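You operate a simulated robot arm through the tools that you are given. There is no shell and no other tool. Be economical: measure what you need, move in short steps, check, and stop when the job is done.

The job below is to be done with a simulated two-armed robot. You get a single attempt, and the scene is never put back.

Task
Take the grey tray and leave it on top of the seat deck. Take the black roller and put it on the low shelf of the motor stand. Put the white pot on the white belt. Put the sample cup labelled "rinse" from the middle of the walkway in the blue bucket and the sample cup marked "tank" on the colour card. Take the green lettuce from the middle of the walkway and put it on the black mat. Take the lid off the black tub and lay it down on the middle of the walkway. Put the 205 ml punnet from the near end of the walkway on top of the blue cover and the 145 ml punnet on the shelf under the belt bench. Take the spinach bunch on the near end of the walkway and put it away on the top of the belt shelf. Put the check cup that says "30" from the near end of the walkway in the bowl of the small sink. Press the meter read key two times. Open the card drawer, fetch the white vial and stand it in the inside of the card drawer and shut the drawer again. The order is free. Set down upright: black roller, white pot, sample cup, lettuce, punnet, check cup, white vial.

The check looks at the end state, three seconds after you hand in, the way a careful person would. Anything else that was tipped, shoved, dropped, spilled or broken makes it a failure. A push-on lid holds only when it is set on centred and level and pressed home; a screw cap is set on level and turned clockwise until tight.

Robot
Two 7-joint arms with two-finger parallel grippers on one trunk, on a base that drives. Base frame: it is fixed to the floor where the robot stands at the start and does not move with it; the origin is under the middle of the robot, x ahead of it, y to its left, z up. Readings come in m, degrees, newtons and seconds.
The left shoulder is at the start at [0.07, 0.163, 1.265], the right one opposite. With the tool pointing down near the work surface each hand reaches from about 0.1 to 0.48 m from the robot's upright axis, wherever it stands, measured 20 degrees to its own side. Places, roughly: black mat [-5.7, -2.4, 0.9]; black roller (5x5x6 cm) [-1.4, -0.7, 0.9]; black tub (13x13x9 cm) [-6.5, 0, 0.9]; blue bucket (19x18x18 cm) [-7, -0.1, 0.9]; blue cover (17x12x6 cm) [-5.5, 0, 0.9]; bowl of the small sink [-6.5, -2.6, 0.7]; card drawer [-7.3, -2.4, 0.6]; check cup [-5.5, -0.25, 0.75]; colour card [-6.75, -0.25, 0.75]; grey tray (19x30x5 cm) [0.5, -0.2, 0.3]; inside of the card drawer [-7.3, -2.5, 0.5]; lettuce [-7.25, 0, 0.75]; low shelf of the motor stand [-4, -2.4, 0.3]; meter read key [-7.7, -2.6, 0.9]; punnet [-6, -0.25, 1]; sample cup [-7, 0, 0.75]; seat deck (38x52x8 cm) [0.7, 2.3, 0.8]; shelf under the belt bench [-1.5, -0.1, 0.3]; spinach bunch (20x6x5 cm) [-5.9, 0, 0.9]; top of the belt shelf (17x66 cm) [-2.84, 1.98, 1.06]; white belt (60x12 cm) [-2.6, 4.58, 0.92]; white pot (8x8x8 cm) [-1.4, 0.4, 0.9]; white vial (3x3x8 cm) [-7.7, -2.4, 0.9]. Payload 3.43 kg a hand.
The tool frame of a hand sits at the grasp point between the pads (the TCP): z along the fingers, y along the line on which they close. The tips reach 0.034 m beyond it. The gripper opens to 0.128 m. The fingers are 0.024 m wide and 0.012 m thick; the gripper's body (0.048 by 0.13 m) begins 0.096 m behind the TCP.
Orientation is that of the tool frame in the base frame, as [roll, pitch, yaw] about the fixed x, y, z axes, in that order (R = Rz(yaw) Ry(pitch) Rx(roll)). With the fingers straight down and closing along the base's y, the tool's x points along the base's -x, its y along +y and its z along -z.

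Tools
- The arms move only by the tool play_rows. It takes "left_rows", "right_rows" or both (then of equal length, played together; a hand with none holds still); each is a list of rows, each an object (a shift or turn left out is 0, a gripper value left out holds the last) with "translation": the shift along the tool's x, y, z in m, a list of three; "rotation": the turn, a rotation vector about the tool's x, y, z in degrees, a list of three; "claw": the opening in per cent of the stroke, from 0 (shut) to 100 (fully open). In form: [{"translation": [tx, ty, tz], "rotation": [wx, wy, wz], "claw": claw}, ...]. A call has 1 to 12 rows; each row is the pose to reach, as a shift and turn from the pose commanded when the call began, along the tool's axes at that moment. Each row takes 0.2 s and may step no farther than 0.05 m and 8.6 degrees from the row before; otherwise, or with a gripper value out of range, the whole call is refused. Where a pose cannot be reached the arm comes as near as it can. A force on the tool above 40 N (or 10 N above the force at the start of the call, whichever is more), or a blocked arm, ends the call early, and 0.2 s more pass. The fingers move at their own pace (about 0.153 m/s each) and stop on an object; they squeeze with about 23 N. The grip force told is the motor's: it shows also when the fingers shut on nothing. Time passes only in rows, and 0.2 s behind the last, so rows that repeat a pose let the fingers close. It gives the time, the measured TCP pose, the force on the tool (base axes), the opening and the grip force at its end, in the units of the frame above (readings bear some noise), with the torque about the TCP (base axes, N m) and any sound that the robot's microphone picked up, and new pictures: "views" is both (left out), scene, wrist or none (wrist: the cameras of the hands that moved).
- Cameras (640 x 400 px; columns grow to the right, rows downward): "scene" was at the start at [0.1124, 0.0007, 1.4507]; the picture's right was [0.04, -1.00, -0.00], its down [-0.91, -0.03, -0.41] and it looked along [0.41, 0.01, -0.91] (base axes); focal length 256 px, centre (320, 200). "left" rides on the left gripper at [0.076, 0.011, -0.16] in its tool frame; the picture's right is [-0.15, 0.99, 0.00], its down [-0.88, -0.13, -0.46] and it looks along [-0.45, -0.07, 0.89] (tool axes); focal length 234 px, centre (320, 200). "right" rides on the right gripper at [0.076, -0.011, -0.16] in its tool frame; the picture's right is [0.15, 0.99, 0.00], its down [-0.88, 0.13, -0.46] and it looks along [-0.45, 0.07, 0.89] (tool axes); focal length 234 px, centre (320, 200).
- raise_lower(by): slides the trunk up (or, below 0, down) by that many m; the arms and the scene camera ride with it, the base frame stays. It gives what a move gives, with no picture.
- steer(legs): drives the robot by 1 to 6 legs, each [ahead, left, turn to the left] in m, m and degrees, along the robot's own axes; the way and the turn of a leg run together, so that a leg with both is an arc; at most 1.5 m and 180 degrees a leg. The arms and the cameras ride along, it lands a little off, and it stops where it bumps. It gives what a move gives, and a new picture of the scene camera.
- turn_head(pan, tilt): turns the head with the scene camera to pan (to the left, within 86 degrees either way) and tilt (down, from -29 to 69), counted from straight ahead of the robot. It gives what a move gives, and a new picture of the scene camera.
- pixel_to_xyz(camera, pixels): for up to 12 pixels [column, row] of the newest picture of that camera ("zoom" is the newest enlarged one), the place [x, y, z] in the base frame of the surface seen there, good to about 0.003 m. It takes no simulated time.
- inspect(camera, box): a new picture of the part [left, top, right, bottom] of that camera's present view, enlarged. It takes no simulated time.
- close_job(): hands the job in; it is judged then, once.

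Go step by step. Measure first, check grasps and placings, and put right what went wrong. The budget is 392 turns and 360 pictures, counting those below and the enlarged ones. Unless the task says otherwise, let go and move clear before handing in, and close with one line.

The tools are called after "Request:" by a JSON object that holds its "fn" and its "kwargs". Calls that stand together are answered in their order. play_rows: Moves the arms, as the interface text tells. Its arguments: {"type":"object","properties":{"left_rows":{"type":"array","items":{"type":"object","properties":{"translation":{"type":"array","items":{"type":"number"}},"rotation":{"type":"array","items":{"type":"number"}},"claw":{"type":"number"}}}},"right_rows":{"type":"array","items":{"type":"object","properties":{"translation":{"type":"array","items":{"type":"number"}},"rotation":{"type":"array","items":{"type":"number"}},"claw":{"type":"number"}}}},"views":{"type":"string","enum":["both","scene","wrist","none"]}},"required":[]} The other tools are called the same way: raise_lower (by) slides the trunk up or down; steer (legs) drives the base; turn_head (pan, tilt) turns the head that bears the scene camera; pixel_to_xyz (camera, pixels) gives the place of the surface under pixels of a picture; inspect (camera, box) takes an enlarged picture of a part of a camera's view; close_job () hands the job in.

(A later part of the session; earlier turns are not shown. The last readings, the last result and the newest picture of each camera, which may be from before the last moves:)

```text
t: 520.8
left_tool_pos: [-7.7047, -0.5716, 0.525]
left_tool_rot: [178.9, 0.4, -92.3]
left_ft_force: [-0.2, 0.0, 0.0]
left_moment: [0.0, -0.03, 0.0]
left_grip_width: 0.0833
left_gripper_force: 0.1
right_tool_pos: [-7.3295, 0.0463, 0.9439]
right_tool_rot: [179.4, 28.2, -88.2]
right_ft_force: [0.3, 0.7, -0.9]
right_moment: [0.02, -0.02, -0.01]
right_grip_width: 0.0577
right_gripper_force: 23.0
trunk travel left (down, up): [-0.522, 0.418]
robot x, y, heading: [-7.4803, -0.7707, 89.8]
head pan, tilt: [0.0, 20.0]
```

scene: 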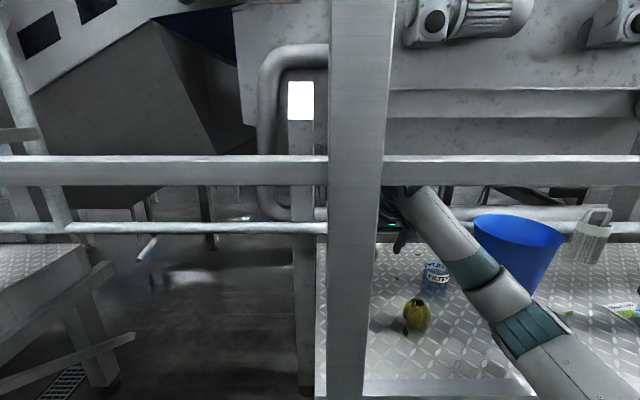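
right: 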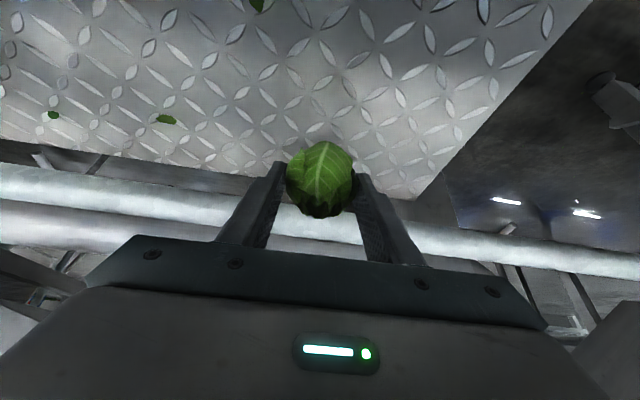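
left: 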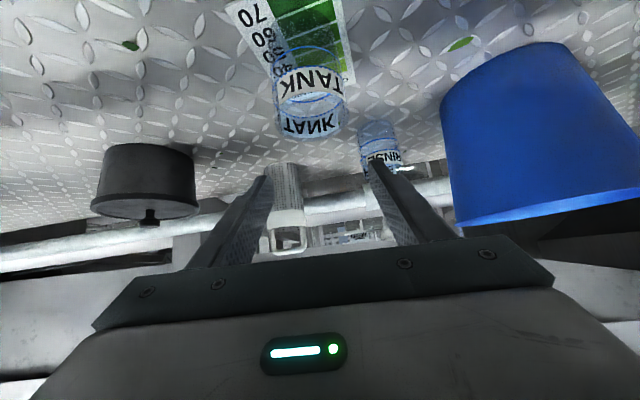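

Lettuce held. Back out 0.5, strafe east 1.93, then turn around to the black mat bench.

Request:
{"fn": "steer", "kwargs": {"legs": [[-0.5, 0, 0], [0, -1.0, 0], [0, -0.95, 0], [0, 0, 90], [0, 0, 90]]}}

```text
t: 540.8
left_tool_pos: [-5.3037, -1.4708, 0.5242]
left_tool_rot: [178.9, 0.5, 88.2]
left_ft_force: [0.0, -0.2, -0.2]
left_moment: [-0.01, -0.01, -0.01]
left_grip_width: 0.0832
left_gripper_force: 0.1
right_tool_pos: [-5.6709, -2.0933, 0.9449]
right_tool_rot: [179.6, 28.1, 92.5]
right_ft_force: [-0.1, 0.0, -1.6]
right_moment: [0.01, 0.01, -0.01]
right_grip_width: 0.0575
right_gripper_force: 22.2
trunk travel left (down, up): [-0.522, 0.418]
robot x, y, heading: [-5.5262, -1.2713, -89.4]
head pan, tilt: [0.0, 20.0]
```

scene: 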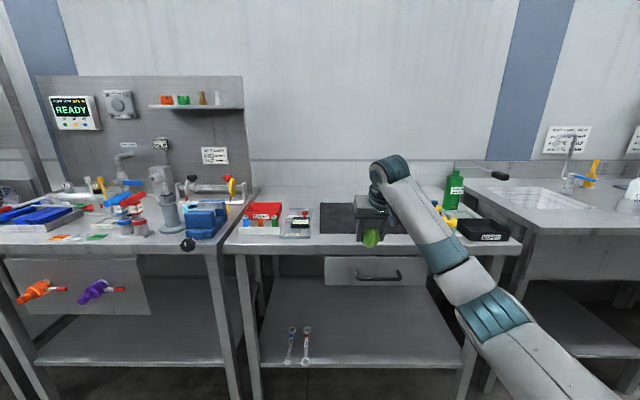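

The black mat is at about (340,218). Measure its edges and bench front.

Request:
{"fn": "pixel_to_xyz", "kwargs": {"camera": "scene", "pixels": [[322, 207], [322, 230], [350, 205], [352, 232], [300, 225], [262, 215], [375, 262], [300, 245], [435, 220]]}}

Request:
{"fn": "inspect", "kwargs": {"camera": "scene", "box": [220, 160, 540, 290]}}

```text
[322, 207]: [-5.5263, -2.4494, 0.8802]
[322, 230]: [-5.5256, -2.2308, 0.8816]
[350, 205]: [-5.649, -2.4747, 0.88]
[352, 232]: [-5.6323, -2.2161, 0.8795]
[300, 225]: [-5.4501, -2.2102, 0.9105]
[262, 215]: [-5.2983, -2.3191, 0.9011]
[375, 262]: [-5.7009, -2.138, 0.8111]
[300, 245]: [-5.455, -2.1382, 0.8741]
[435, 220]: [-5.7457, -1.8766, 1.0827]
```

```text
2.00 times, centred on (380, 225) of scene
```

zoom: 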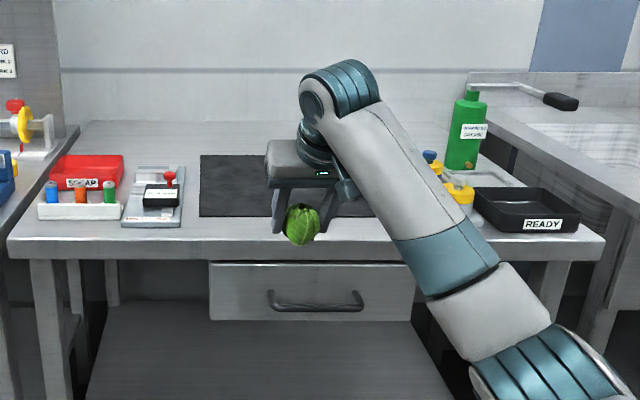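

Mat spans x −5.53…≈−5.88, y −2.21…−2.48 at z 0.880. Raise 4 cm, drive ahead 0.24, then lower with the trunk.

Request:
{"fn": "raise_lower", "kwargs": {"by": 0.04}}

Request:
{"fn": "steer", "kwargs": {"legs": [[0.24, 0, -0.4]]}}

Request:
{"fn": "raise_lower", "kwargs": {"by": -0.05}}

```text
t: 541.6
left_tool_pos: [-5.3025, -1.4695, 0.5664]
left_tool_rot: [178.8, 0.5, 88.4]
left_ft_force: [-0.1, -0.1, 0.6]
left_moment: [-0.03, -0.02, 0.0]
left_grip_width: 0.0829
left_gripper_force: 0.1
right_tool_pos: [-5.6715, -2.0919, 0.9851]
right_tool_rot: [179.6, 28.0, 92.4]
right_ft_force: [-1.1, -0.2, -0.5]
right_moment: [-0.02, 0.01, 0.05]
right_grip_width: 0.0573
right_gripper_force: 23.0
trunk travel left (down, up): [-0.562, 0.378]
robot x, y, heading: [-5.5275, -1.2725, -89.9]
head pan, tilt: [0.0, 20.0]
```

```text
t: 543.4
left_tool_pos: [-5.3036, -1.7135, 0.5646]
left_tool_rot: [178.9, 0.4, 87.9]
left_ft_force: [-0.5, -0.1, 0.6]
left_moment: [0.03, 0.04, -0.02]
left_grip_width: 0.0831
left_gripper_force: 0.1
right_tool_pos: [-5.6775, -2.3348, 0.9833]
right_tool_rot: [179.5, 28.1, 92.0]
right_ft_force: [0.3, -0.1, -0.8]
right_moment: [0.0, 0.0, -0.01]
right_grip_width: 0.0575
right_gripper_force: 23.5
trunk travel left (down, up): [-0.562, 0.378]
robot x, y, heading: [-5.5268, -1.5132, -90.0]
head pan, tilt: [0.0, 20.0]
```

scene: 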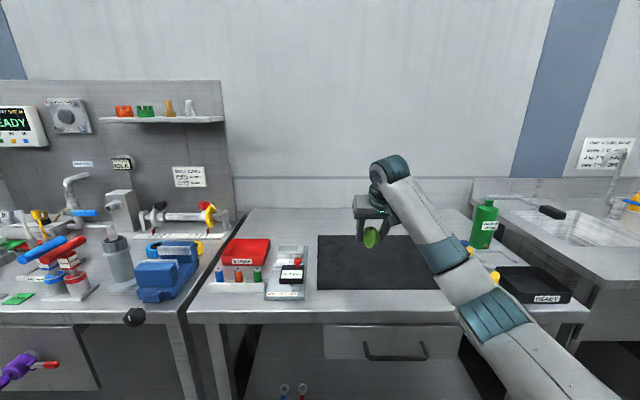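

```text
t: 544.3
left_tool_pos: [-5.3034, -1.714, 0.5153]
left_tool_rot: [178.9, 0.5, 87.9]
left_ft_force: [0.4, -0.6, -0.1]
left_moment: [0.0, 0.01, 0.01]
left_grip_width: 0.0834
left_gripper_force: 0.2
right_tool_pos: [-5.6771, -2.3328, 0.9342]
right_tool_rot: [179.5, 28.1, 91.9]
right_ft_force: [0.3, -1.4, -0.7]
right_moment: [-0.01, 0.01, 0.01]
right_grip_width: 0.0572
right_gripper_force: 22.4
trunk travel left (down, up): [-0.512, 0.428]
robot x, y, heading: [-5.5315, -1.5135, -90.1]
head pan, tilt: [0.0, 20.0]
```

Request:
{"fn": "play_rows", "kwargs": {"right_rows": [{"translation": [0.0016, 0, 0.0031]}, {"translation": [0.0033, 0, 0.0062]}, {"translation": [0.0047, 0, 0.0088]}, {"translation": [0.0047, 0, 0.0088]}], "views": "wrist"}}

```text
t: 545.3
left_tool_pos: [-5.3029, -1.7134, 0.5147]
left_tool_rot: [178.9, 0.7, 87.9]
left_ft_force: [0.2, 0.5, 0.1]
left_moment: [-0.02, -0.01, 0.04]
left_grip_width: 0.0831
left_gripper_force: 0.1
right_tool_pos: [-5.6759, -2.3317, 0.9271]
right_tool_rot: [179.6, 28.4, 92.0]
right_ft_force: [-1.5, -5.0, 15.0]
right_moment: [-0.41, 0.21, 0.05]
right_grip_width: 0.0573
right_gripper_force: 22.6
trunk travel left (down, up): [-0.512, 0.428]
robot x, y, heading: [-5.5267, -1.5112, -90.1]
head pan, tilt: [0.0, 20.0]
```

right: 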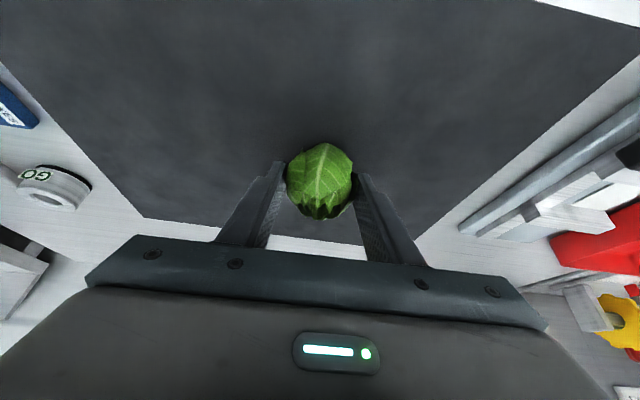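

Contact (15 N) on the mat. Ease, release, lift away.

Request:
{"fn": "play_rows", "kwargs": {"right_rows": [{"translation": [-0.001, 0, -0.0018]}, {"translation": [-0.001, 0, -0.0018], "claw": 50}, {"translation": [-0.001, 0, -0.0018], "claw": 65}, {"translation": [-0.001, 0, -0.0018]}, {"translation": [-0.015, 0, -0.03]}, {"translation": [-0.035, 0, -0.066]}, {"translation": [-0.045, 0, -0.085]}], "views": "wrist"}}

```text
t: 546.9
left_tool_pos: [-5.304, -1.7133, 0.5141]
left_tool_rot: [178.9, 0.6, 87.9]
left_ft_force: [-0.2, 0.1, -0.1]
left_moment: [-0.02, 0.02, -0.02]
left_grip_width: 0.0833
left_gripper_force: 0.1
right_tool_pos: [-5.6769, -2.3316, 1.0211]
right_tool_rot: [179.6, 28.1, 91.9]
right_ft_force: [0.2, -0.2, 0.0]
right_moment: [-0.03, -0.01, 0.0]
right_grip_width: 0.0833
right_gripper_force: 0.0
trunk travel left (down, up): [-0.512, 0.428]
robot x, y, heading: [-5.5255, -1.5141, -90.0]
head pan, tilt: [0.0, 20.0]
```

right: 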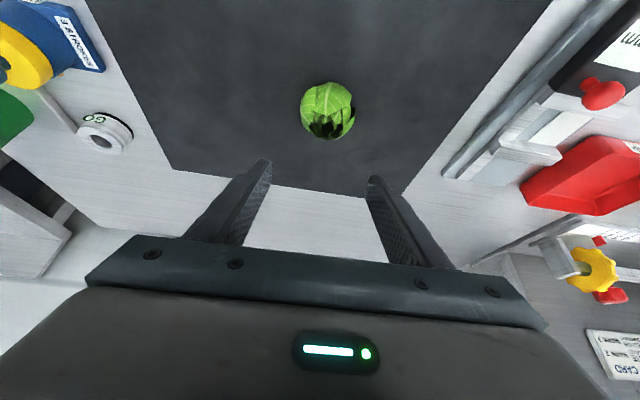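

Lettuce is on the mat. Return to the walkway's near end: back off, turn around, lower slightly.

Request:
{"fn": "steer", "kwargs": {"legs": [[-0.28, 0, 0], [0, 0, -90], [0, 0, -90]]}}

Request:
{"fn": "inspect", "kwargs": {"camera": "scene", "box": [120, 150, 520, 350]}}

```text
t: 556.5
left_tool_pos: [-5.7499, -1.0349, 0.5151]
left_tool_rot: [178.8, 0.5, -92.1]
left_ft_force: [0.5, -0.3, -0.7]
left_moment: [-0.03, -0.01, -0.03]
left_grip_width: 0.0833
left_gripper_force: 0.1
right_tool_pos: [-5.3755, -0.4164, 1.0212]
right_tool_rot: [179.4, 28.1, -88.1]
right_ft_force: [0.0, -0.6, -0.1]
right_moment: [0.01, -0.03, 0.04]
right_grip_width: 0.0831
right_gripper_force: 0.1
trunk travel left (down, up): [-0.512, 0.428]
robot x, y, heading: [-5.5276, -1.2286, 90.0]
head pan, tilt: [0.0, 20.0]
```

scene: 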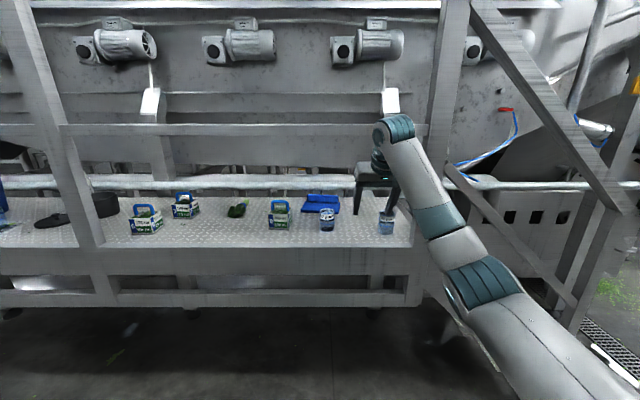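

```text
1.60 times, centred on (320, 250) of scene
```

zoom: 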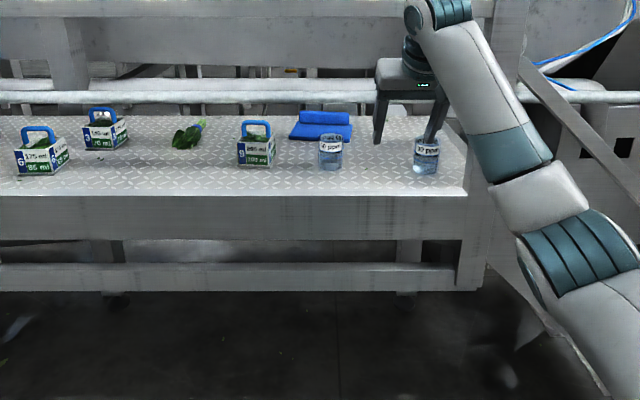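

Measure the check cups, punnets, spinach, blue cover, and posts.

Request:
{"fn": "pixel_to_xyz", "kwargs": {"camera": "scene", "pixels": [[387, 228], [328, 216], [279, 219], [279, 202], [322, 200], [312, 212], [340, 213], [238, 209], [185, 210], [145, 227], [440, 200], [410, 245]]}}

Request:
{"fn": "inspect", "kwargs": {"camera": "scene", "box": [220, 180, 420, 255]}}

```text
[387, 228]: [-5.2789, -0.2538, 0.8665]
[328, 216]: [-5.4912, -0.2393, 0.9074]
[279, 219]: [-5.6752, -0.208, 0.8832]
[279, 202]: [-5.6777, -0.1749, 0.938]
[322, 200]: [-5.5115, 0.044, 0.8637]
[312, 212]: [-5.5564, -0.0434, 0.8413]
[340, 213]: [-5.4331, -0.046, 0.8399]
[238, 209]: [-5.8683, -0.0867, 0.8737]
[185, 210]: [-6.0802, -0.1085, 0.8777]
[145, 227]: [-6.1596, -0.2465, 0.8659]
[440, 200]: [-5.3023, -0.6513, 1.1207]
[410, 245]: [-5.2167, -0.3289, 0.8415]
```

```text
3.20 times, centred on (320, 218) of scene
```

zoom: 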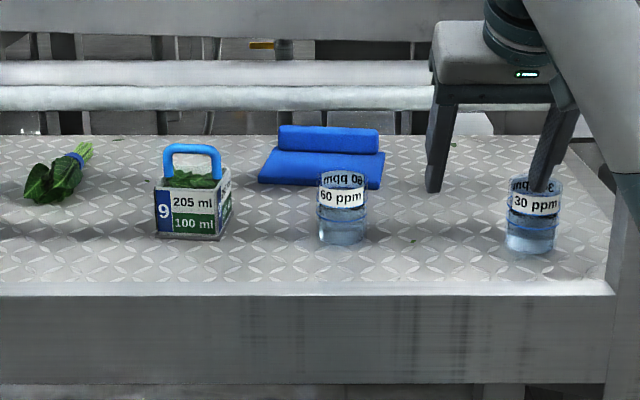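

The end post is close to the 30 ppm cup. Measure post/rail positions near x≈−5.2.

Request:
{"fn": "pixel_to_xyz", "kwargs": {"camera": "scene", "pixels": [[448, 60], [440, 100], [432, 130], [425, 160], [416, 260], [405, 280], [470, 170], [480, 30], [560, 290], [590, 230]]}}

```text
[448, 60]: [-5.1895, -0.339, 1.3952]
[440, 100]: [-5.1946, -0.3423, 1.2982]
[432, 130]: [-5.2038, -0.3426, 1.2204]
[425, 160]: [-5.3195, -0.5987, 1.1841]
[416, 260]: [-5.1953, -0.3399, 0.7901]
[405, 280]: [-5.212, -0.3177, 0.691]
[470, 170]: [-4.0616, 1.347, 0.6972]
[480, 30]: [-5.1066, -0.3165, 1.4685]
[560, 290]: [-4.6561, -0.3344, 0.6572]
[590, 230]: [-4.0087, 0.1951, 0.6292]
```

Post at x −5.22…−5.16, y≈−0.34. I'll yaw the right hand 20° toward NE and offset it right so its body clears the post.

Request:
{"fn": "play_rows", "kwargs": {"right_rows": [{"translation": [0.03, -0.03, 0.005], "rotation": [3.1, 0, 5.9]}, {"translation": [0.06, -0.06, 0.01], "rotation": [6.3, 0, 11.8]}, {"translation": [0.09, -0.09, 0.015], "rotation": [9.4, 0, 17.7]}, {"translation": [0.116, -0.115, 0.018], "rotation": [9.4, 0, 17.7]}, {"translation": [0.116, -0.115, 0.018], "rotation": [9.4, 0, 17.7]}], "views": "none"}}

Request:
{"fn": "steer", "kwargs": {"legs": [[0.15, 0, 0]]}}

Request:
{"fn": "inspect", "kwargs": {"camera": "right", "box": [0, 0, 640, 400]}}

```text
t: 557.7
left_tool_pos: [-5.7494, -1.0347, 0.5151]
left_tool_rot: [179.1, 0.5, -92.2]
left_ft_force: [-0.2, 0.0, 0.0]
left_moment: [0.01, 0.01, -0.01]
left_grip_width: 0.0833
left_gripper_force: 0.0
right_tool_pos: [-5.2579, -0.5065, 0.9484]
right_tool_rot: [179.5, 28.0, -108.2]
right_ft_force: [0.2, 0.8, 0.6]
right_moment: [0.0, -0.02, 0.0]
right_grip_width: 0.0832
right_gripper_force: 0.0
trunk travel left (down, up): [-0.512, 0.428]
robot x, y, heading: [-5.5267, -1.2312, 90.1]
head pan, tilt: [0.0, 20.0]
```

```text
t: 559.1
left_tool_pos: [-5.7494, -0.883, 0.5158]
left_tool_rot: [178.9, 0.4, -92.1]
left_ft_force: [-0.5, 0.3, 0.7]
left_moment: [-0.02, -0.01, 0.0]
left_grip_width: 0.0832
left_gripper_force: 0.0
right_tool_pos: [-5.2579, -0.3544, 0.9486]
right_tool_rot: [179.5, 27.8, -108.0]
right_ft_force: [-1.0, 0.1, -0.6]
right_moment: [-0.03, -0.05, 0.0]
right_grip_width: 0.083
right_gripper_force: 0.1
trunk travel left (down, up): [-0.512, 0.428]
robot x, y, heading: [-5.5301, -1.0801, 89.7]
head pan, tilt: [0.0, 20.0]
```

scene: 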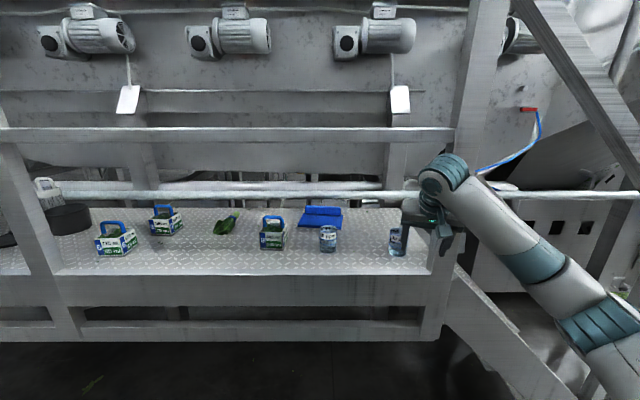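

```text
1.00 times, centred on (320, 200) of right (not enlarged: the box is as wide or as high as the picture)
```

zoom: 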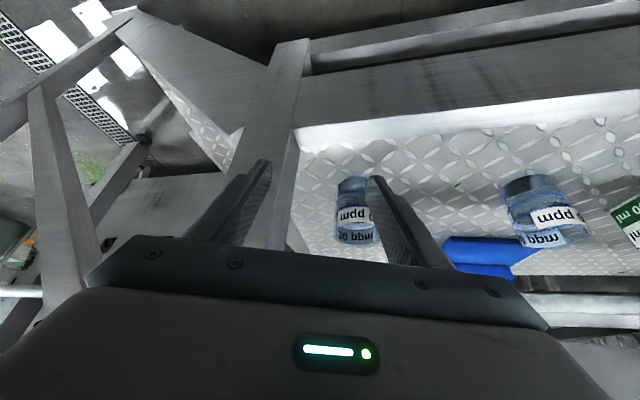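

Cup "…0 ppm" at (355,212) – verify it's 30 and measure.

Request:
{"fn": "pixel_to_xyz", "kwargs": {"camera": "zoom", "pixels": [[355, 215], [340, 215], [372, 220], [355, 190], [280, 120]]}}

Request:
{"fn": "steer", "kwargs": {"legs": [[0, 0.022, 0.3], [0.06, 0, 0]]}}

Request:
{"fn": "inspect", "kwargs": {"camera": "right", "box": [180, 100, 500, 300]}}

```text
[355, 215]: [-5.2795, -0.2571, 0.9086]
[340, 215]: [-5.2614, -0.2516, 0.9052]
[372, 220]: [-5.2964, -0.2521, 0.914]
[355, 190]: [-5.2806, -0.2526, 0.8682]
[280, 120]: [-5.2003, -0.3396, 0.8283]
```

```text
t: 560.5
left_tool_pos: [-5.771, -0.8265, 0.5158]
left_tool_rot: [178.9, 0.4, -91.8]
left_ft_force: [0.0, 0.7, -0.1]
left_moment: [-0.01, 0.01, -0.02]
left_grip_width: 0.0834
left_gripper_force: 0.1
right_tool_pos: [-5.2838, -0.2928, 0.9476]
right_tool_rot: [179.6, 27.9, -107.8]
right_ft_force: [0.1, -0.2, -0.5]
right_moment: [0.04, -0.03, 0.0]
right_grip_width: 0.0832
right_gripper_force: 0.2
trunk travel left (down, up): [-0.512, 0.428]
robot x, y, heading: [-5.5475, -1.0215, 90.2]
head pan, tilt: [0.0, 20.0]
```

scene: 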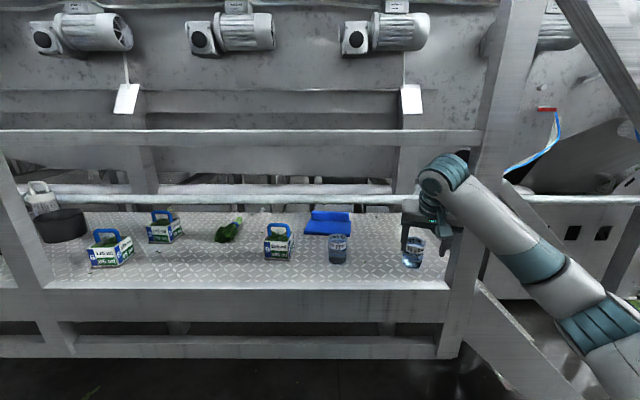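

```text
2.00 times, centred on (340, 200) of right
```

zoom: 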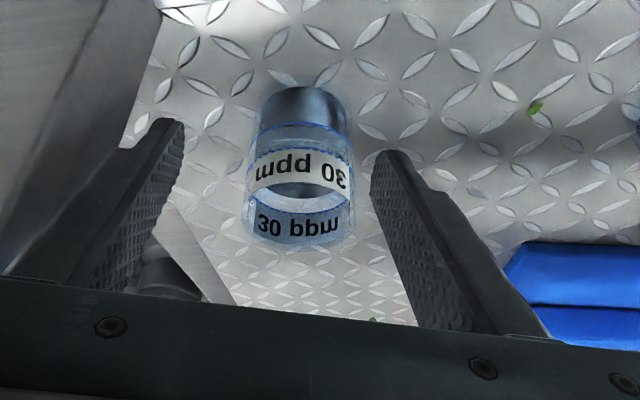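

It is the 30 ppm cup, centre (−5.28, −0.224). Move in along the tool axis and close.

Request:
{"fn": "play_rows", "kwargs": {"right_rows": [{"translation": [-0.013, 0.01, 0.02], "claw": 72}, {"translation": [-0.025, 0.02, 0.045]}, {"translation": [-0.025, 0.02, 0.07]}, {"translation": [-0.025, 0.02, 0.0846]}, {"translation": [-0.025, 0.02, 0.0846]}], "views": "wrist"}}

```text
t: 561.7
left_tool_pos: [-5.772, -0.8261, 0.5156]
left_tool_rot: [178.9, 0.5, -91.9]
left_ft_force: [-0.1, 0.0, 0.3]
left_moment: [0.0, -0.02, -0.02]
left_grip_width: 0.0833
left_gripper_force: 0.1
right_tool_pos: [-5.2846, -0.23, 0.8864]
right_tool_rot: [179.5, 27.9, -107.8]
right_ft_force: [0.1, 0.5, -0.4]
right_moment: [-0.01, 0.01, -0.01]
right_grip_width: 0.0922
right_gripper_force: 0.1
trunk travel left (down, up): [-0.512, 0.428]
robot x, y, heading: [-5.5516, -1.0205, 90.6]
head pan, tilt: [0.0, 20.0]
```

right: 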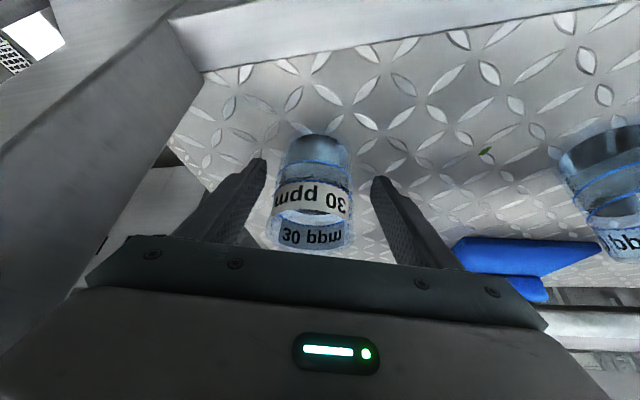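

Cup well between the fingers. Close, lift, and back out.

Request:
{"fn": "play_rows", "kwargs": {"right_rows": [{"claw": 40}, {"claw": 0}, {}, {}, {"translation": [-0.005, 0, -0.009]}, {"translation": [-0.014, 0, -0.0265]}, {"translation": [-0.026, 0, -0.05]}, {"translation": [-0.026, 0, -0.05]}], "views": "wrist"}}

Request:
{"fn": "steer", "kwargs": {"legs": [[-0.25, 0, 0]]}}

```text
t: 563.5
left_tool_pos: [-5.7716, -0.8263, 0.5157]
left_tool_rot: [178.9, 0.5, -91.7]
left_ft_force: [-0.1, 0.3, -0.1]
left_moment: [0.01, 0.01, 0.01]
left_grip_width: 0.0831
left_gripper_force: 0.0
right_tool_pos: [-5.2835, -0.2294, 0.9428]
right_tool_rot: [179.6, 27.9, -107.8]
right_ft_force: [0.3, 0.1, -0.8]
right_moment: [-0.03, -0.01, -0.02]
right_grip_width: 0.0587
right_gripper_force: 22.9
trunk travel left (down, up): [-0.512, 0.428]
robot x, y, heading: [-5.5501, -1.022, 90.5]
head pan, tilt: [0.0, 20.0]
```

right: 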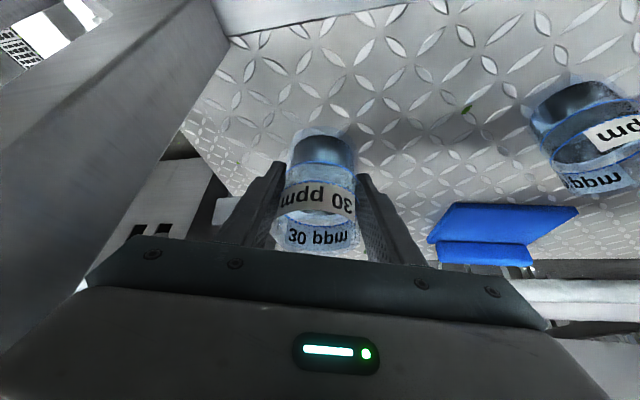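

```text
t: 565.3
left_tool_pos: [-5.7715, -1.0775, 0.5161]
left_tool_rot: [178.8, 0.4, -91.9]
left_ft_force: [0.0, 0.1, 0.4]
left_moment: [0.02, -0.01, 0.02]
left_grip_width: 0.0831
left_gripper_force: 0.0
right_tool_pos: [-5.2817, -0.4827, 0.9429]
right_tool_rot: [179.4, 27.9, -107.9]
right_ft_force: [-0.7, -0.3, -1.8]
right_moment: [0.03, 0.01, 0.0]
right_grip_width: 0.0588
right_gripper_force: 23.0
trunk travel left (down, up): [-0.512, 0.428]
robot x, y, heading: [-5.5462, -1.2733, 90.1]
head pan, tilt: [0.0, 20.0]
```

scene: 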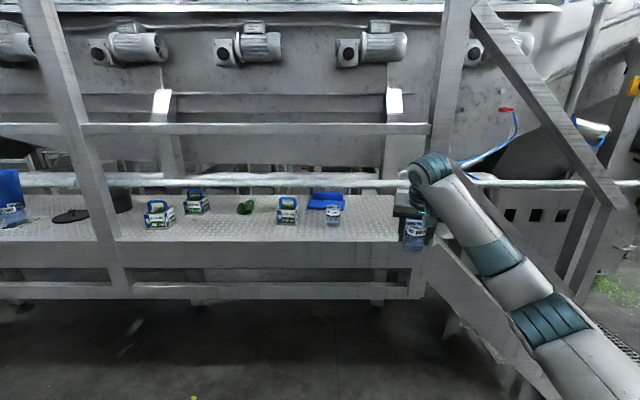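

30 ppm cup held (TCP 0.049 above base). Undo the yaw, strafe west 0.8 and turn to the sink.

Request:
{"fn": "play_rows", "kwargs": {"right_rows": [{"translation": [-0.003, 0.035, 0.001], "rotation": [-3.1, 0, -5.9]}, {"translation": [-0.006, 0.07, 0.003], "rotation": [-6.3, 0, -11.8]}, {"translation": [-0.009, 0.1, 0.005], "rotation": [-9.4, 0, -17.7]}, {"translation": [-0.011, 0.125, 0.006], "rotation": [-9.4, 0, -17.7]}], "views": "none"}}

Request:
{"fn": "steer", "kwargs": {"legs": [[0, 0.82, 0], [0, 0, 90], [0, 0, 90]]}}

Request:
{"fn": "turn_head", "kwargs": {"pan": 0, "tilt": 35}}

```text
t: 566.3
left_tool_pos: [-5.7708, -1.0752, 0.5155]
left_tool_rot: [179.0, 0.4, -92.0]
left_ft_force: [-0.4, 0.1, 0.5]
left_moment: [-0.02, -0.02, -0.01]
left_grip_width: 0.0833
left_gripper_force: 0.1
right_tool_pos: [-5.3985, -0.4335, 0.943]
right_tool_rot: [179.6, 28.1, -87.8]
right_ft_force: [-0.3, -0.2, -1.6]
right_moment: [-0.01, -0.01, 0.0]
right_grip_width: 0.0586
right_gripper_force: 22.8
trunk travel left (down, up): [-0.512, 0.428]
robot x, y, heading: [-5.5478, -1.2762, 90.2]
head pan, tilt: [0.0, 20.0]
```

```text
t: 578.3
left_tool_pos: [-6.1507, -1.4766, 0.5155]
left_tool_rot: [178.9, 0.4, 87.4]
left_ft_force: [0.1, 0.2, -0.3]
left_moment: [-0.02, 0.03, -0.03]
left_grip_width: 0.083
left_gripper_force: 0.0
right_tool_pos: [-6.5318, -2.1162, 0.942]
right_tool_rot: [179.6, 28.1, 91.4]
right_ft_force: [-0.7, -0.2, -1.3]
right_moment: [0.02, 0.0, -0.06]
right_grip_width: 0.0584
right_gripper_force: 23.1
trunk travel left (down, up): [-0.512, 0.428]
robot x, y, heading: [-6.3763, -1.2747, -90.5]
head pan, tilt: [0.0, 20.0]
```

scene: 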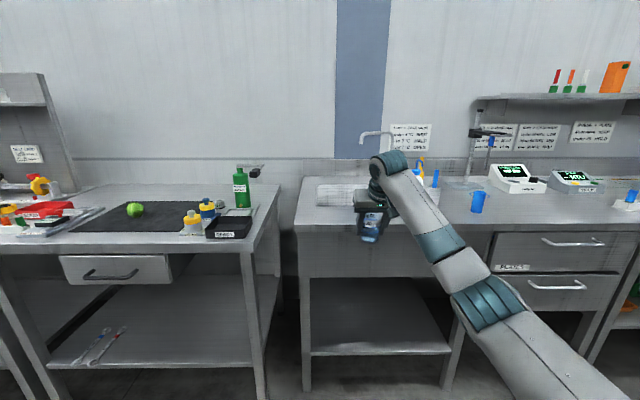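

```text
t: 579.1
left_tool_pos: [-6.1496, -1.477, 0.5164]
left_tool_rot: [178.9, 0.6, 87.3]
left_ft_force: [-0.4, 0.1, -0.1]
left_moment: [-0.01, -0.05, -0.02]
left_grip_width: 0.0833
left_gripper_force: 0.0
right_tool_pos: [-6.5335, -2.1175, 0.9426]
right_tool_rot: [179.6, 28.1, 91.4]
right_ft_force: [-0.1, 0.1, -1.1]
right_moment: [0.01, 0.01, 0.05]
right_grip_width: 0.0582
right_gripper_force: 23.4
trunk travel left (down, up): [-0.512, 0.428]
robot x, y, heading: [-6.3706, -1.2764, -90.7]
head pan, tilt: [0.0, 35.0]
```

scene: 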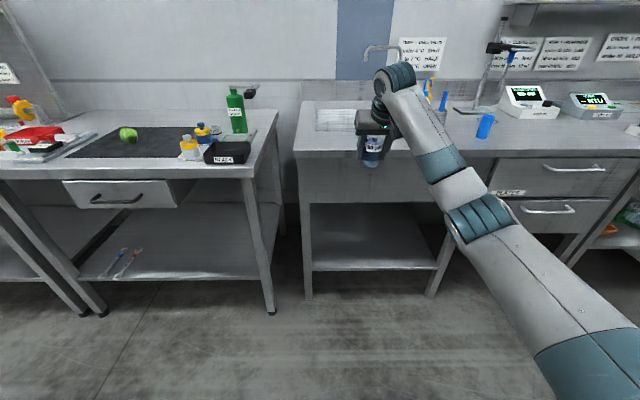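

Raise 0.14 to clear the rim and drive ahead 0.22; then view the sink bowl.

Request:
{"fn": "raise_lower", "kwargs": {"by": 0.14}}

Request:
{"fn": "steer", "kwargs": {"legs": [[0.24, 0, 0.6]]}}

Request:
{"fn": "inspect", "kwargs": {"camera": "right", "box": [0, 0, 640, 400]}}

```text
t: 580.8
left_tool_pos: [-6.1507, -1.4773, 0.6556]
left_tool_rot: [178.9, 0.5, 87.5]
left_ft_force: [-0.2, 0.1, 0.1]
left_moment: [-0.01, 0.0, -0.02]
left_grip_width: 0.0832
left_gripper_force: 0.1
right_tool_pos: [-6.5337, -2.1159, 1.0819]
right_tool_rot: [179.6, 28.1, 91.3]
right_ft_force: [0.8, -0.1, -0.9]
right_moment: [0.03, 0.0, -0.01]
right_grip_width: 0.0584
right_gripper_force: 22.9
trunk travel left (down, up): [-0.652, 0.288]
robot x, y, heading: [-6.3718, -1.2752, -90.6]
head pan, tilt: [0.0, 35.0]
```

```text
t: 582.5
left_tool_pos: [-6.1507, -1.7167, 0.6554]
left_tool_rot: [178.9, 0.4, 87.9]
left_ft_force: [-0.1, 0.1, -0.1]
left_moment: [0.02, 0.01, -0.01]
left_grip_width: 0.0833
left_gripper_force: 0.0
right_tool_pos: [-6.5269, -2.3601, 1.0824]
right_tool_rot: [179.4, 28.0, 92.0]
right_ft_force: [1.0, -0.8, -0.6]
right_moment: [0.06, 0.03, 0.0]
right_grip_width: 0.0579
right_gripper_force: 22.9
trunk travel left (down, up): [-0.652, 0.288]
robot x, y, heading: [-6.3728, -1.5187, -90.1]
head pan, tilt: [0.0, 35.0]
```

scene: 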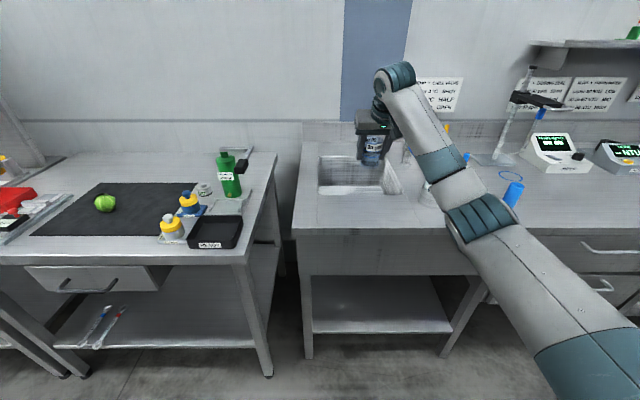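

```text
1.00 times, centred on (320, 200) of right (not enlarged: the box is as wide or as high as the picture)
```

zoom: 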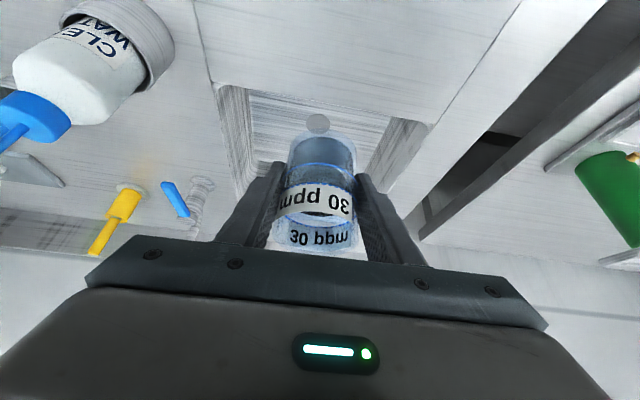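

Measure the bowl rim, floor, drain, and the wash bottle vs my forearm.

Request:
{"fn": "pixel_to_xyz", "kwargs": {"camera": "zoom", "pixels": [[220, 88], [428, 122], [318, 122], [300, 100], [390, 140], [250, 160], [100, 70], [40, 115]]}}

Request:
{"fn": "pixel_to_xyz", "kwargs": {"camera": "scene", "pixels": [[320, 195], [322, 158], [405, 193], [345, 180], [426, 195], [455, 180], [430, 150], [475, 215]]}}

```text
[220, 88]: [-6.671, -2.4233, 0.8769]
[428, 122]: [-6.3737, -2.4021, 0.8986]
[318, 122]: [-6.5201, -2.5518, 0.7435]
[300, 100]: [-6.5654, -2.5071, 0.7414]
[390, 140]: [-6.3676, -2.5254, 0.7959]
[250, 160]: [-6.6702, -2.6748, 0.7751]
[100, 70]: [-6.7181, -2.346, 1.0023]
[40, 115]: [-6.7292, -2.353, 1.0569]
```

```text
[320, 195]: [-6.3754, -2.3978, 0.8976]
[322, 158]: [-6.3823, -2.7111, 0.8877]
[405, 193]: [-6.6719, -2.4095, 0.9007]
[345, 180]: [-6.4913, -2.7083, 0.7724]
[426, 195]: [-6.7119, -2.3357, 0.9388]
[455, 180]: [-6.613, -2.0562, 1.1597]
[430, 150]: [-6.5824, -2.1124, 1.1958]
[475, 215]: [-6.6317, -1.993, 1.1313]
```

Bowl: x −6.67…−6.375, y −2.40…−2.71, floor 0.742, rim ≈0.898. Locate the tap spout before reaching in.

Request:
{"fn": "inspect", "kwargs": {"camera": "scene", "box": [310, 40, 470, 220]}}

Request:
{"fn": "pixel_to_xyz", "kwargs": {"camera": "zoom", "pixels": [[290, 150], [300, 180], [285, 120], [270, 240], [190, 140], [200, 100], [310, 235]]}}

```text
2.22 times, centred on (390, 130) of scene
```

zoom: 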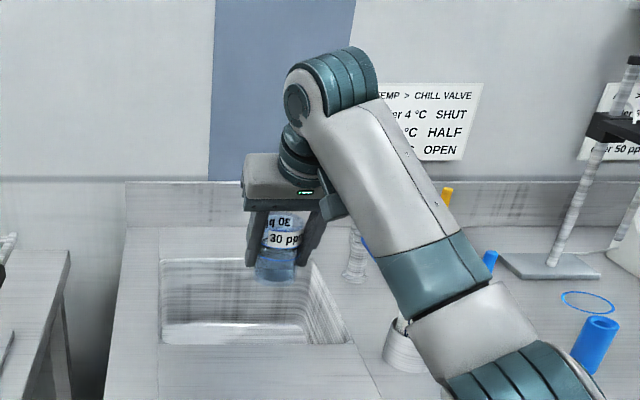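

```text
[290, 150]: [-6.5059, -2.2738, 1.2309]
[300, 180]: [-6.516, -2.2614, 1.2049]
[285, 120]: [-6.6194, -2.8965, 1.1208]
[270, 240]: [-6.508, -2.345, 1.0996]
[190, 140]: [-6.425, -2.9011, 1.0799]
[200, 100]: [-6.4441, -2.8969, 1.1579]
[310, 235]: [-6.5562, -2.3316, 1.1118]
```

Tap spout is around (−6.58, −2.65, 1.07), so I'll use the east half of the bowl. Raise 0.1, strafe left 0.055 and ahead 0.17.

Request:
{"fn": "raise_lower", "kwargs": {"by": 0.1}}

Request:
{"fn": "steer", "kwargs": {"legs": [[0, 0.058, 0], [0.17, 0, 0]]}}

Request:
{"fn": "play_rows", "kwargs": {"right_rows": [{"translation": [0.02, 0, 0.04]}, {"translation": [0.04, 0, 0.08]}, {"translation": [0.06, 0, 0.12]}, {"translation": [0.085, 0, 0.16]}, {"translation": [0.105, 0, 0.2]}, {"translation": [0.117, 0, 0.221]}, {"translation": [0.117, 0, 0.221]}], "views": "both"}}

```text
t: 583.9
left_tool_pos: [-6.1517, -1.716, 0.7549]
left_tool_rot: [178.9, 0.5, 87.9]
left_ft_force: [0.1, -0.1, 0.8]
left_moment: [0.0, 0.03, 0.0]
left_grip_width: 0.0833
left_gripper_force: 0.2
right_tool_pos: [-6.5258, -2.3591, 1.183]
right_tool_rot: [179.5, 28.1, 92.1]
right_ft_force: [-0.1, -1.2, -0.7]
right_moment: [0.0, 0.02, 0.01]
right_grip_width: 0.0579
right_gripper_force: 22.8
trunk travel left (down, up): [-0.752, 0.188]
robot x, y, heading: [-6.3719, -1.515, -90.0]
head pan, tilt: [0.0, 35.0]
```

```text
t: 585.9
left_tool_pos: [-6.0925, -1.8848, 0.7554]
left_tool_rot: [178.9, 0.5, 87.9]
left_ft_force: [0.6, 0.7, -0.1]
left_moment: [0.0, 0.04, 0.01]
left_grip_width: 0.0834
left_gripper_force: 0.0
right_tool_pos: [-6.4692, -2.5273, 1.184]
right_tool_rot: [179.5, 28.0, 92.0]
right_ft_force: [-0.2, -0.3, -1.2]
right_moment: [-0.03, 0.01, 0.05]
right_grip_width: 0.0579
right_gripper_force: 23.4
trunk travel left (down, up): [-0.752, 0.188]
robot x, y, heading: [-6.3158, -1.6882, -90.0]
head pan, tilt: [0.0, 35.0]
```

scene: 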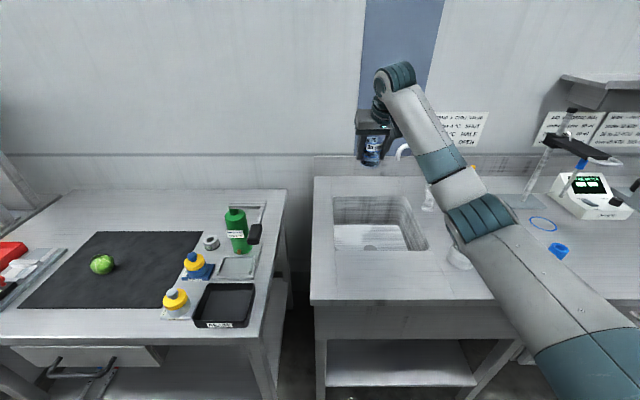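

```text
t: 587.5
left_tool_pos: [-6.0929, -1.885, 0.7555]
left_tool_rot: [178.9, 0.5, 87.8]
left_ft_force: [0.7, 0.5, 0.1]
left_moment: [-0.01, 0.02, 0.01]
left_grip_width: 0.0831
left_gripper_force: 0.1
right_tool_pos: [-6.4677, -2.5292, 0.9328]
right_tool_rot: [179.5, 28.1, 92.0]
right_ft_force: [0.7, 0.0, -2.0]
right_moment: [0.02, 0.02, 0.01]
right_grip_width: 0.058
right_gripper_force: 22.8
trunk travel left (down, up): [-0.752, 0.188]
robot x, y, heading: [-6.3149, -1.6883, -89.9]
head pan, tilt: [0.0, 35.0]
```

scene: 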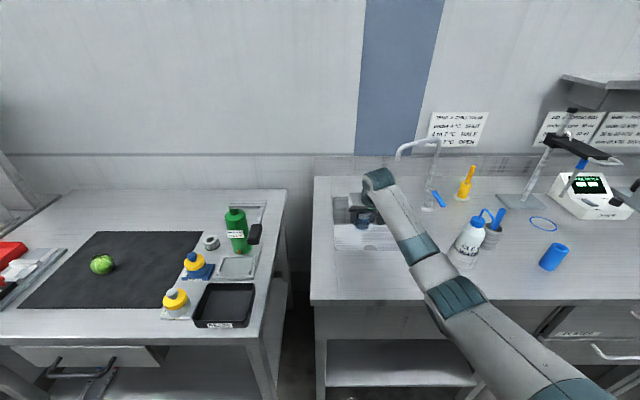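
right: 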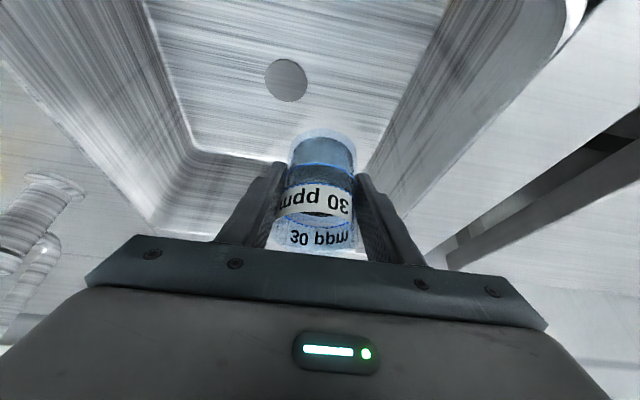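

Clear inside. Move diagonally forward 6.5 cm and down 13 cm into the bowl.

Request:
{"fn": "play_rows", "kwargs": {"right_rows": [{"translation": [-0.02, 0, 0.025]}, {"translation": [-0.035, 0, 0.055]}, {"translation": [-0.025, 0, 0.085]}, {"translation": [-0.01, 0, 0.115]}, {"translation": [0.0, 0, 0.138]}, {"translation": [0.0036, 0, 0.1453]}, {"translation": [0.0036, 0, 0.1453]}], "views": "wrist"}}

```text
t: 589.1
left_tool_pos: [-6.0927, -1.8851, 0.7551]
left_tool_rot: [178.9, 0.5, 87.9]
left_ft_force: [0.5, -1.0, -0.3]
left_moment: [0.01, 0.03, -0.01]
left_grip_width: 0.0834
left_gripper_force: 0.1
right_tool_pos: [-6.4647, -2.5858, 0.8047]
right_tool_rot: [179.6, 28.1, 92.0]
right_ft_force: [-0.7, 0.1, -0.9]
right_moment: [-0.02, 0.0, 0.01]
right_grip_width: 0.0577
right_gripper_force: 23.0
right hand out of reach, approached as far as the arm can: row 5, 6, 7
trunk travel left (down, up): [-0.752, 0.188]
robot x, y, heading: [-6.3136, -1.6847, -89.9]
head pan, tilt: [0.0, 35.0]
```

right: 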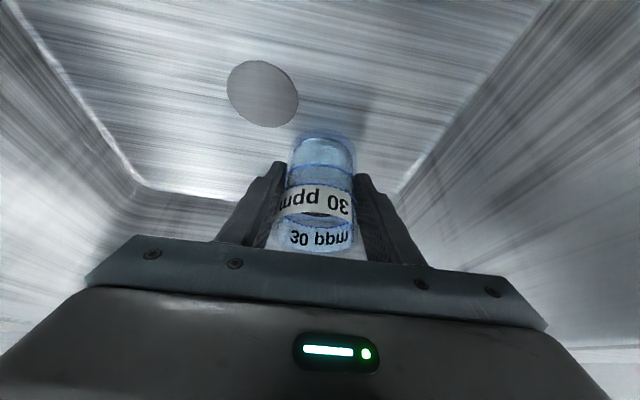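

At the reach limit; finish the last ~13 mm with the trunk.

Request:
{"fn": "raise_lower", "kwargs": {"by": -0.01}}

Request:
{"fn": "raise_lower", "kwargs": {"by": -0.004}}

```text
t: 589.7
left_tool_pos: [-6.0927, -1.8837, 0.7456]
left_tool_rot: [179.0, 0.4, 87.8]
left_ft_force: [-0.5, 0.2, 0.2]
left_moment: [0.01, -0.02, -0.02]
left_grip_width: 0.0832
left_gripper_force: 0.0
right_tool_pos: [-6.4662, -2.5849, 0.796]
right_tool_rot: [179.5, 28.1, 92.0]
right_ft_force: [0.0, 1.3, -0.5]
right_moment: [0.02, -0.02, -0.01]
right_grip_width: 0.058
right_gripper_force: 23.1
trunk travel left (down, up): [-0.742, 0.198]
robot x, y, heading: [-6.3137, -1.6871, -90.0]
head pan, tilt: [0.0, 35.0]
```

```text
t: 590.2
left_tool_pos: [-6.0921, -1.8855, 0.7406]
left_tool_rot: [179.0, 0.5, 87.8]
left_ft_force: [0.3, 1.2, -0.6]
left_moment: [-0.04, 0.0, -0.01]
left_grip_width: 0.0833
left_gripper_force: 0.0
right_tool_pos: [-6.4663, -2.5855, 0.7916]
right_tool_rot: [179.5, 28.1, 92.0]
right_ft_force: [-0.1, -0.6, -1.8]
right_moment: [0.02, 0.01, 0.0]
right_grip_width: 0.0577
right_gripper_force: 22.6
trunk travel left (down, up): [-0.738, 0.202]
robot x, y, heading: [-6.3123, -1.689, -90.0]
head pan, tilt: [0.0, 35.0]
```

Request:
{"fn": "raise_lower", "kwargs": {"by": -0.003}}

Request:
{"fn": "raise_lower", "kwargs": {"by": -0.003}}

```text
t: 590.7
left_tool_pos: [-6.0924, -1.8842, 0.7394]
left_tool_rot: [178.8, 0.5, 87.8]
left_ft_force: [-0.1, 0.4, -0.5]
left_moment: [0.01, -0.01, 0.02]
left_grip_width: 0.0831
left_gripper_force: 0.1
right_tool_pos: [-6.4649, -2.5855, 0.7896]
right_tool_rot: [179.5, 28.3, 92.0]
right_ft_force: [-0.3, -1.1, 0.6]
right_moment: [-0.05, 0.04, 0.02]
right_grip_width: 0.0578
right_gripper_force: 22.9
trunk travel left (down, up): [-0.735, 0.205]
robot x, y, heading: [-6.3181, -1.688, -89.9]
head pan, tilt: [0.0, 35.0]
```

```text
t: 591.2
left_tool_pos: [-6.0924, -1.8842, 0.7354]
left_tool_rot: [178.9, 0.5, 87.9]
left_ft_force: [0.6, -0.1, 0.4]
left_moment: [-0.02, 0.01, -0.01]
left_grip_width: 0.0832
left_gripper_force: 0.0
right_tool_pos: [-6.465, -2.5854, 0.7894]
right_tool_rot: [179.6, 28.4, 91.9]
right_ft_force: [-0.6, 0.7, 11.3]
right_moment: [0.05, 0.36, -0.05]
right_grip_width: 0.0577
right_gripper_force: 23.0
trunk travel left (down, up): [-0.732, 0.208]
robot x, y, heading: [-6.3121, -1.6888, -90.1]
head pan, tilt: [0.0, 35.0]
```

Contact (11 N). Release and rise straight up.

Request:
{"fn": "play_rows", "kwargs": {"right_rows": [{"translation": [-0.0007, 0, -0.0013]}, {"translation": [-0.0007, 0, -0.0013], "claw": 52}, {"translation": [-0.0007, 0, -0.0013], "claw": 62}, {"translation": [-0.0007, 0, -0.0013], "claw": 65}, {"translation": [-0.0117, 0, -0.022]}, {"translation": [-0.0328, 0, -0.0618]}, {"translation": [-0.0516, 0, -0.0971]}, {"translation": [-0.0704, 0, -0.1325]}, {"translation": [-0.0892, 0, -0.1678]}, {"translation": [-0.1079, 0, -0.203]}], "views": "wrist"}}

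```text
t: 593.4
left_tool_pos: [-6.0922, -1.8833, 0.7347]
left_tool_rot: [179.0, 0.5, 87.8]
left_ft_force: [0.5, 1.0, 0.3]
left_moment: [-0.01, -0.01, 0.02]
left_grip_width: 0.0831
left_gripper_force: 0.0
right_tool_pos: [-6.4667, -2.5829, 1.0167]
right_tool_rot: [179.7, 28.2, 91.9]
right_ft_force: [0.8, 0.2, 0.7]
right_moment: [-0.02, 0.0, 0.01]
right_grip_width: 0.0831
right_gripper_force: 0.1
trunk travel left (down, up): [-0.732, 0.208]
robot x, y, heading: [-6.3155, -1.6882, -89.8]
head pan, tilt: [0.0, 35.0]
```

right: 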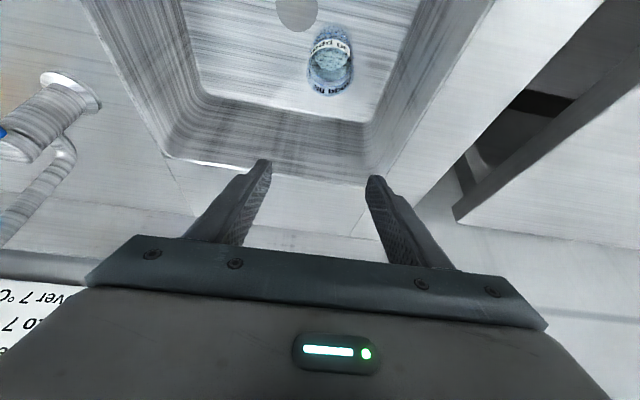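

The 30 ppm cup stands in the sink bowl. Return to the walkway: back off, turn around, strafe to the 205 ml punnet.

Request:
{"fn": "steer", "kwargs": {"legs": [[-0.46, 0, 0], [0, 0, -90], [0, 0, -90], [0, -0.485, 0]]}}

Request:
{"fn": "play_rows", "kwargs": {"right_rows": [{"translation": [-0.02, 0, -0.038]}, {"translation": [-0.04, 0, -0.075]}, {"translation": [-0.06, 0, -0.113]}, {"translation": [-0.075, 0, -0.141]}, {"translation": [-0.075, 0, -0.141]}], "views": "none"}}

Request:
{"fn": "raise_lower", "kwargs": {"by": -0.2}}

```text
t: 603.0
left_tool_pos: [-6.5792, -1.0881, 0.7348]
left_tool_rot: [178.9, 0.4, -77.5]
left_ft_force: [0.0, 0.0, -1.1]
left_moment: [-0.02, -0.01, 0.0]
left_grip_width: 0.0832
left_gripper_force: 0.1
right_tool_pos: [-6.4069, -0.3185, 1.0156]
right_tool_rot: [179.5, 28.3, -71.9]
right_ft_force: [-0.2, 0.5, 0.4]
right_moment: [-0.03, 0.0, -0.01]
right_grip_width: 0.0829
right_gripper_force: 0.0
trunk travel left (down, up): [-0.732, 0.208]
robot x, y, heading: [-6.3134, -1.2228, 104.5]
head pan, tilt: [0.0, 35.0]
stopped in leg 3: the force on the tool passed its limit at 104 N (the readings are from after the stop); the commanded pose is now the measured one
```

scene: 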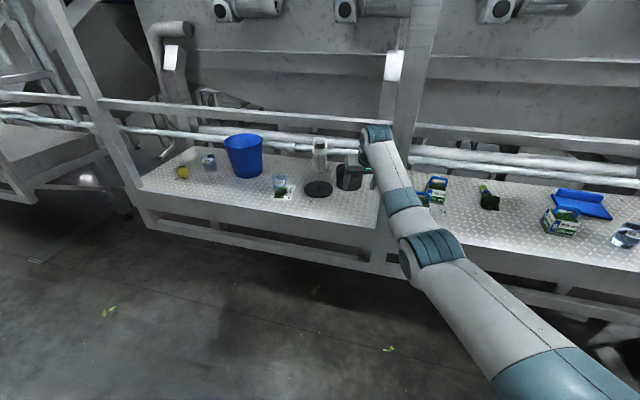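

```text
t: 603.6
left_tool_pos: [-6.5805, -1.0873, 0.7348]
left_tool_rot: [179.0, 0.4, -77.6]
left_ft_force: [-0.1, -0.1, -0.4]
left_moment: [-0.04, -0.02, -0.01]
left_grip_width: 0.0833
left_gripper_force: 0.0
right_tool_pos: [-6.405, -0.3257, 1.0761]
right_tool_rot: [179.3, 27.1, -72.1]
right_ft_force: [-0.7, -3.6, -1.8]
right_moment: [0.48, 0.01, -0.08]
right_grip_width: 0.0833
right_gripper_force: 0.0
trunk travel left (down, up): [-0.732, 0.208]
robot x, y, heading: [-6.3186, -1.2248, 104.5]
head pan, tilt: [0.0, 35.0]
stopped in row 2 (right hand): the force on the tool passed its limit at 60 N (the readings are from after the stop); the commanded pose is now the measured one
```

```text
t: 605.8
left_tool_pos: [-6.5791, -1.0861, 0.5353]
left_tool_rot: [179.1, 0.5, -77.6]
left_ft_force: [0.8, -0.9, -0.9]
left_moment: [0.05, -0.03, 0.02]
left_grip_width: 0.0833
left_gripper_force: 0.1
right_tool_pos: [-6.4051, -0.3249, 0.8769]
right_tool_rot: [179.3, 27.3, -72.2]
right_ft_force: [-0.4, 2.3, 4.1]
right_moment: [0.07, 0.21, -0.1]
right_grip_width: 0.0832
right_gripper_force: 0.1
trunk travel left (down, up): [-0.532, 0.408]
robot x, y, heading: [-6.3142, -1.2241, 104.4]
head pan, tilt: [0.0, 35.0]
```

Turning swung the hand into the post at x −6.31 (I had chained too many moves). The hand is just west of the post; slide left 0.12, then back out 0.3.

Request:
{"fn": "steer", "kwargs": {"legs": [[0, 0.12, 0], [-0.3, 0, 0]]}}

```text
t: 606.7
left_tool_pos: [-6.6184, -1.0958, 0.5342]
left_tool_rot: [179.3, 0.5, -78.0]
left_ft_force: [0.1, 0.0, 0.1]
left_moment: [0.02, -0.09, -0.02]
left_grip_width: 0.0832
left_gripper_force: 0.0
right_tool_pos: [-6.4313, -0.3292, 0.8792]
right_tool_rot: [-179.8, 27.6, -72.8]
right_ft_force: [-0.9, -0.3, 1.0]
right_moment: [0.03, -0.08, -0.06]
right_grip_width: 0.0835
right_gripper_force: 0.0
trunk travel left (down, up): [-0.532, 0.408]
robot x, y, heading: [-6.349, -1.2319, 104.5]
head pan, tilt: [0.0, 35.0]
stopped in leg 1: the force on the tool passed its limit at 54 N (the readings are from after the stop); the commanded pose is now the measured one
```

scene: 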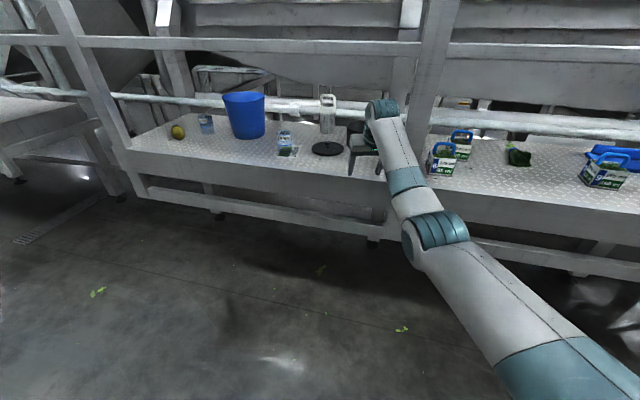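

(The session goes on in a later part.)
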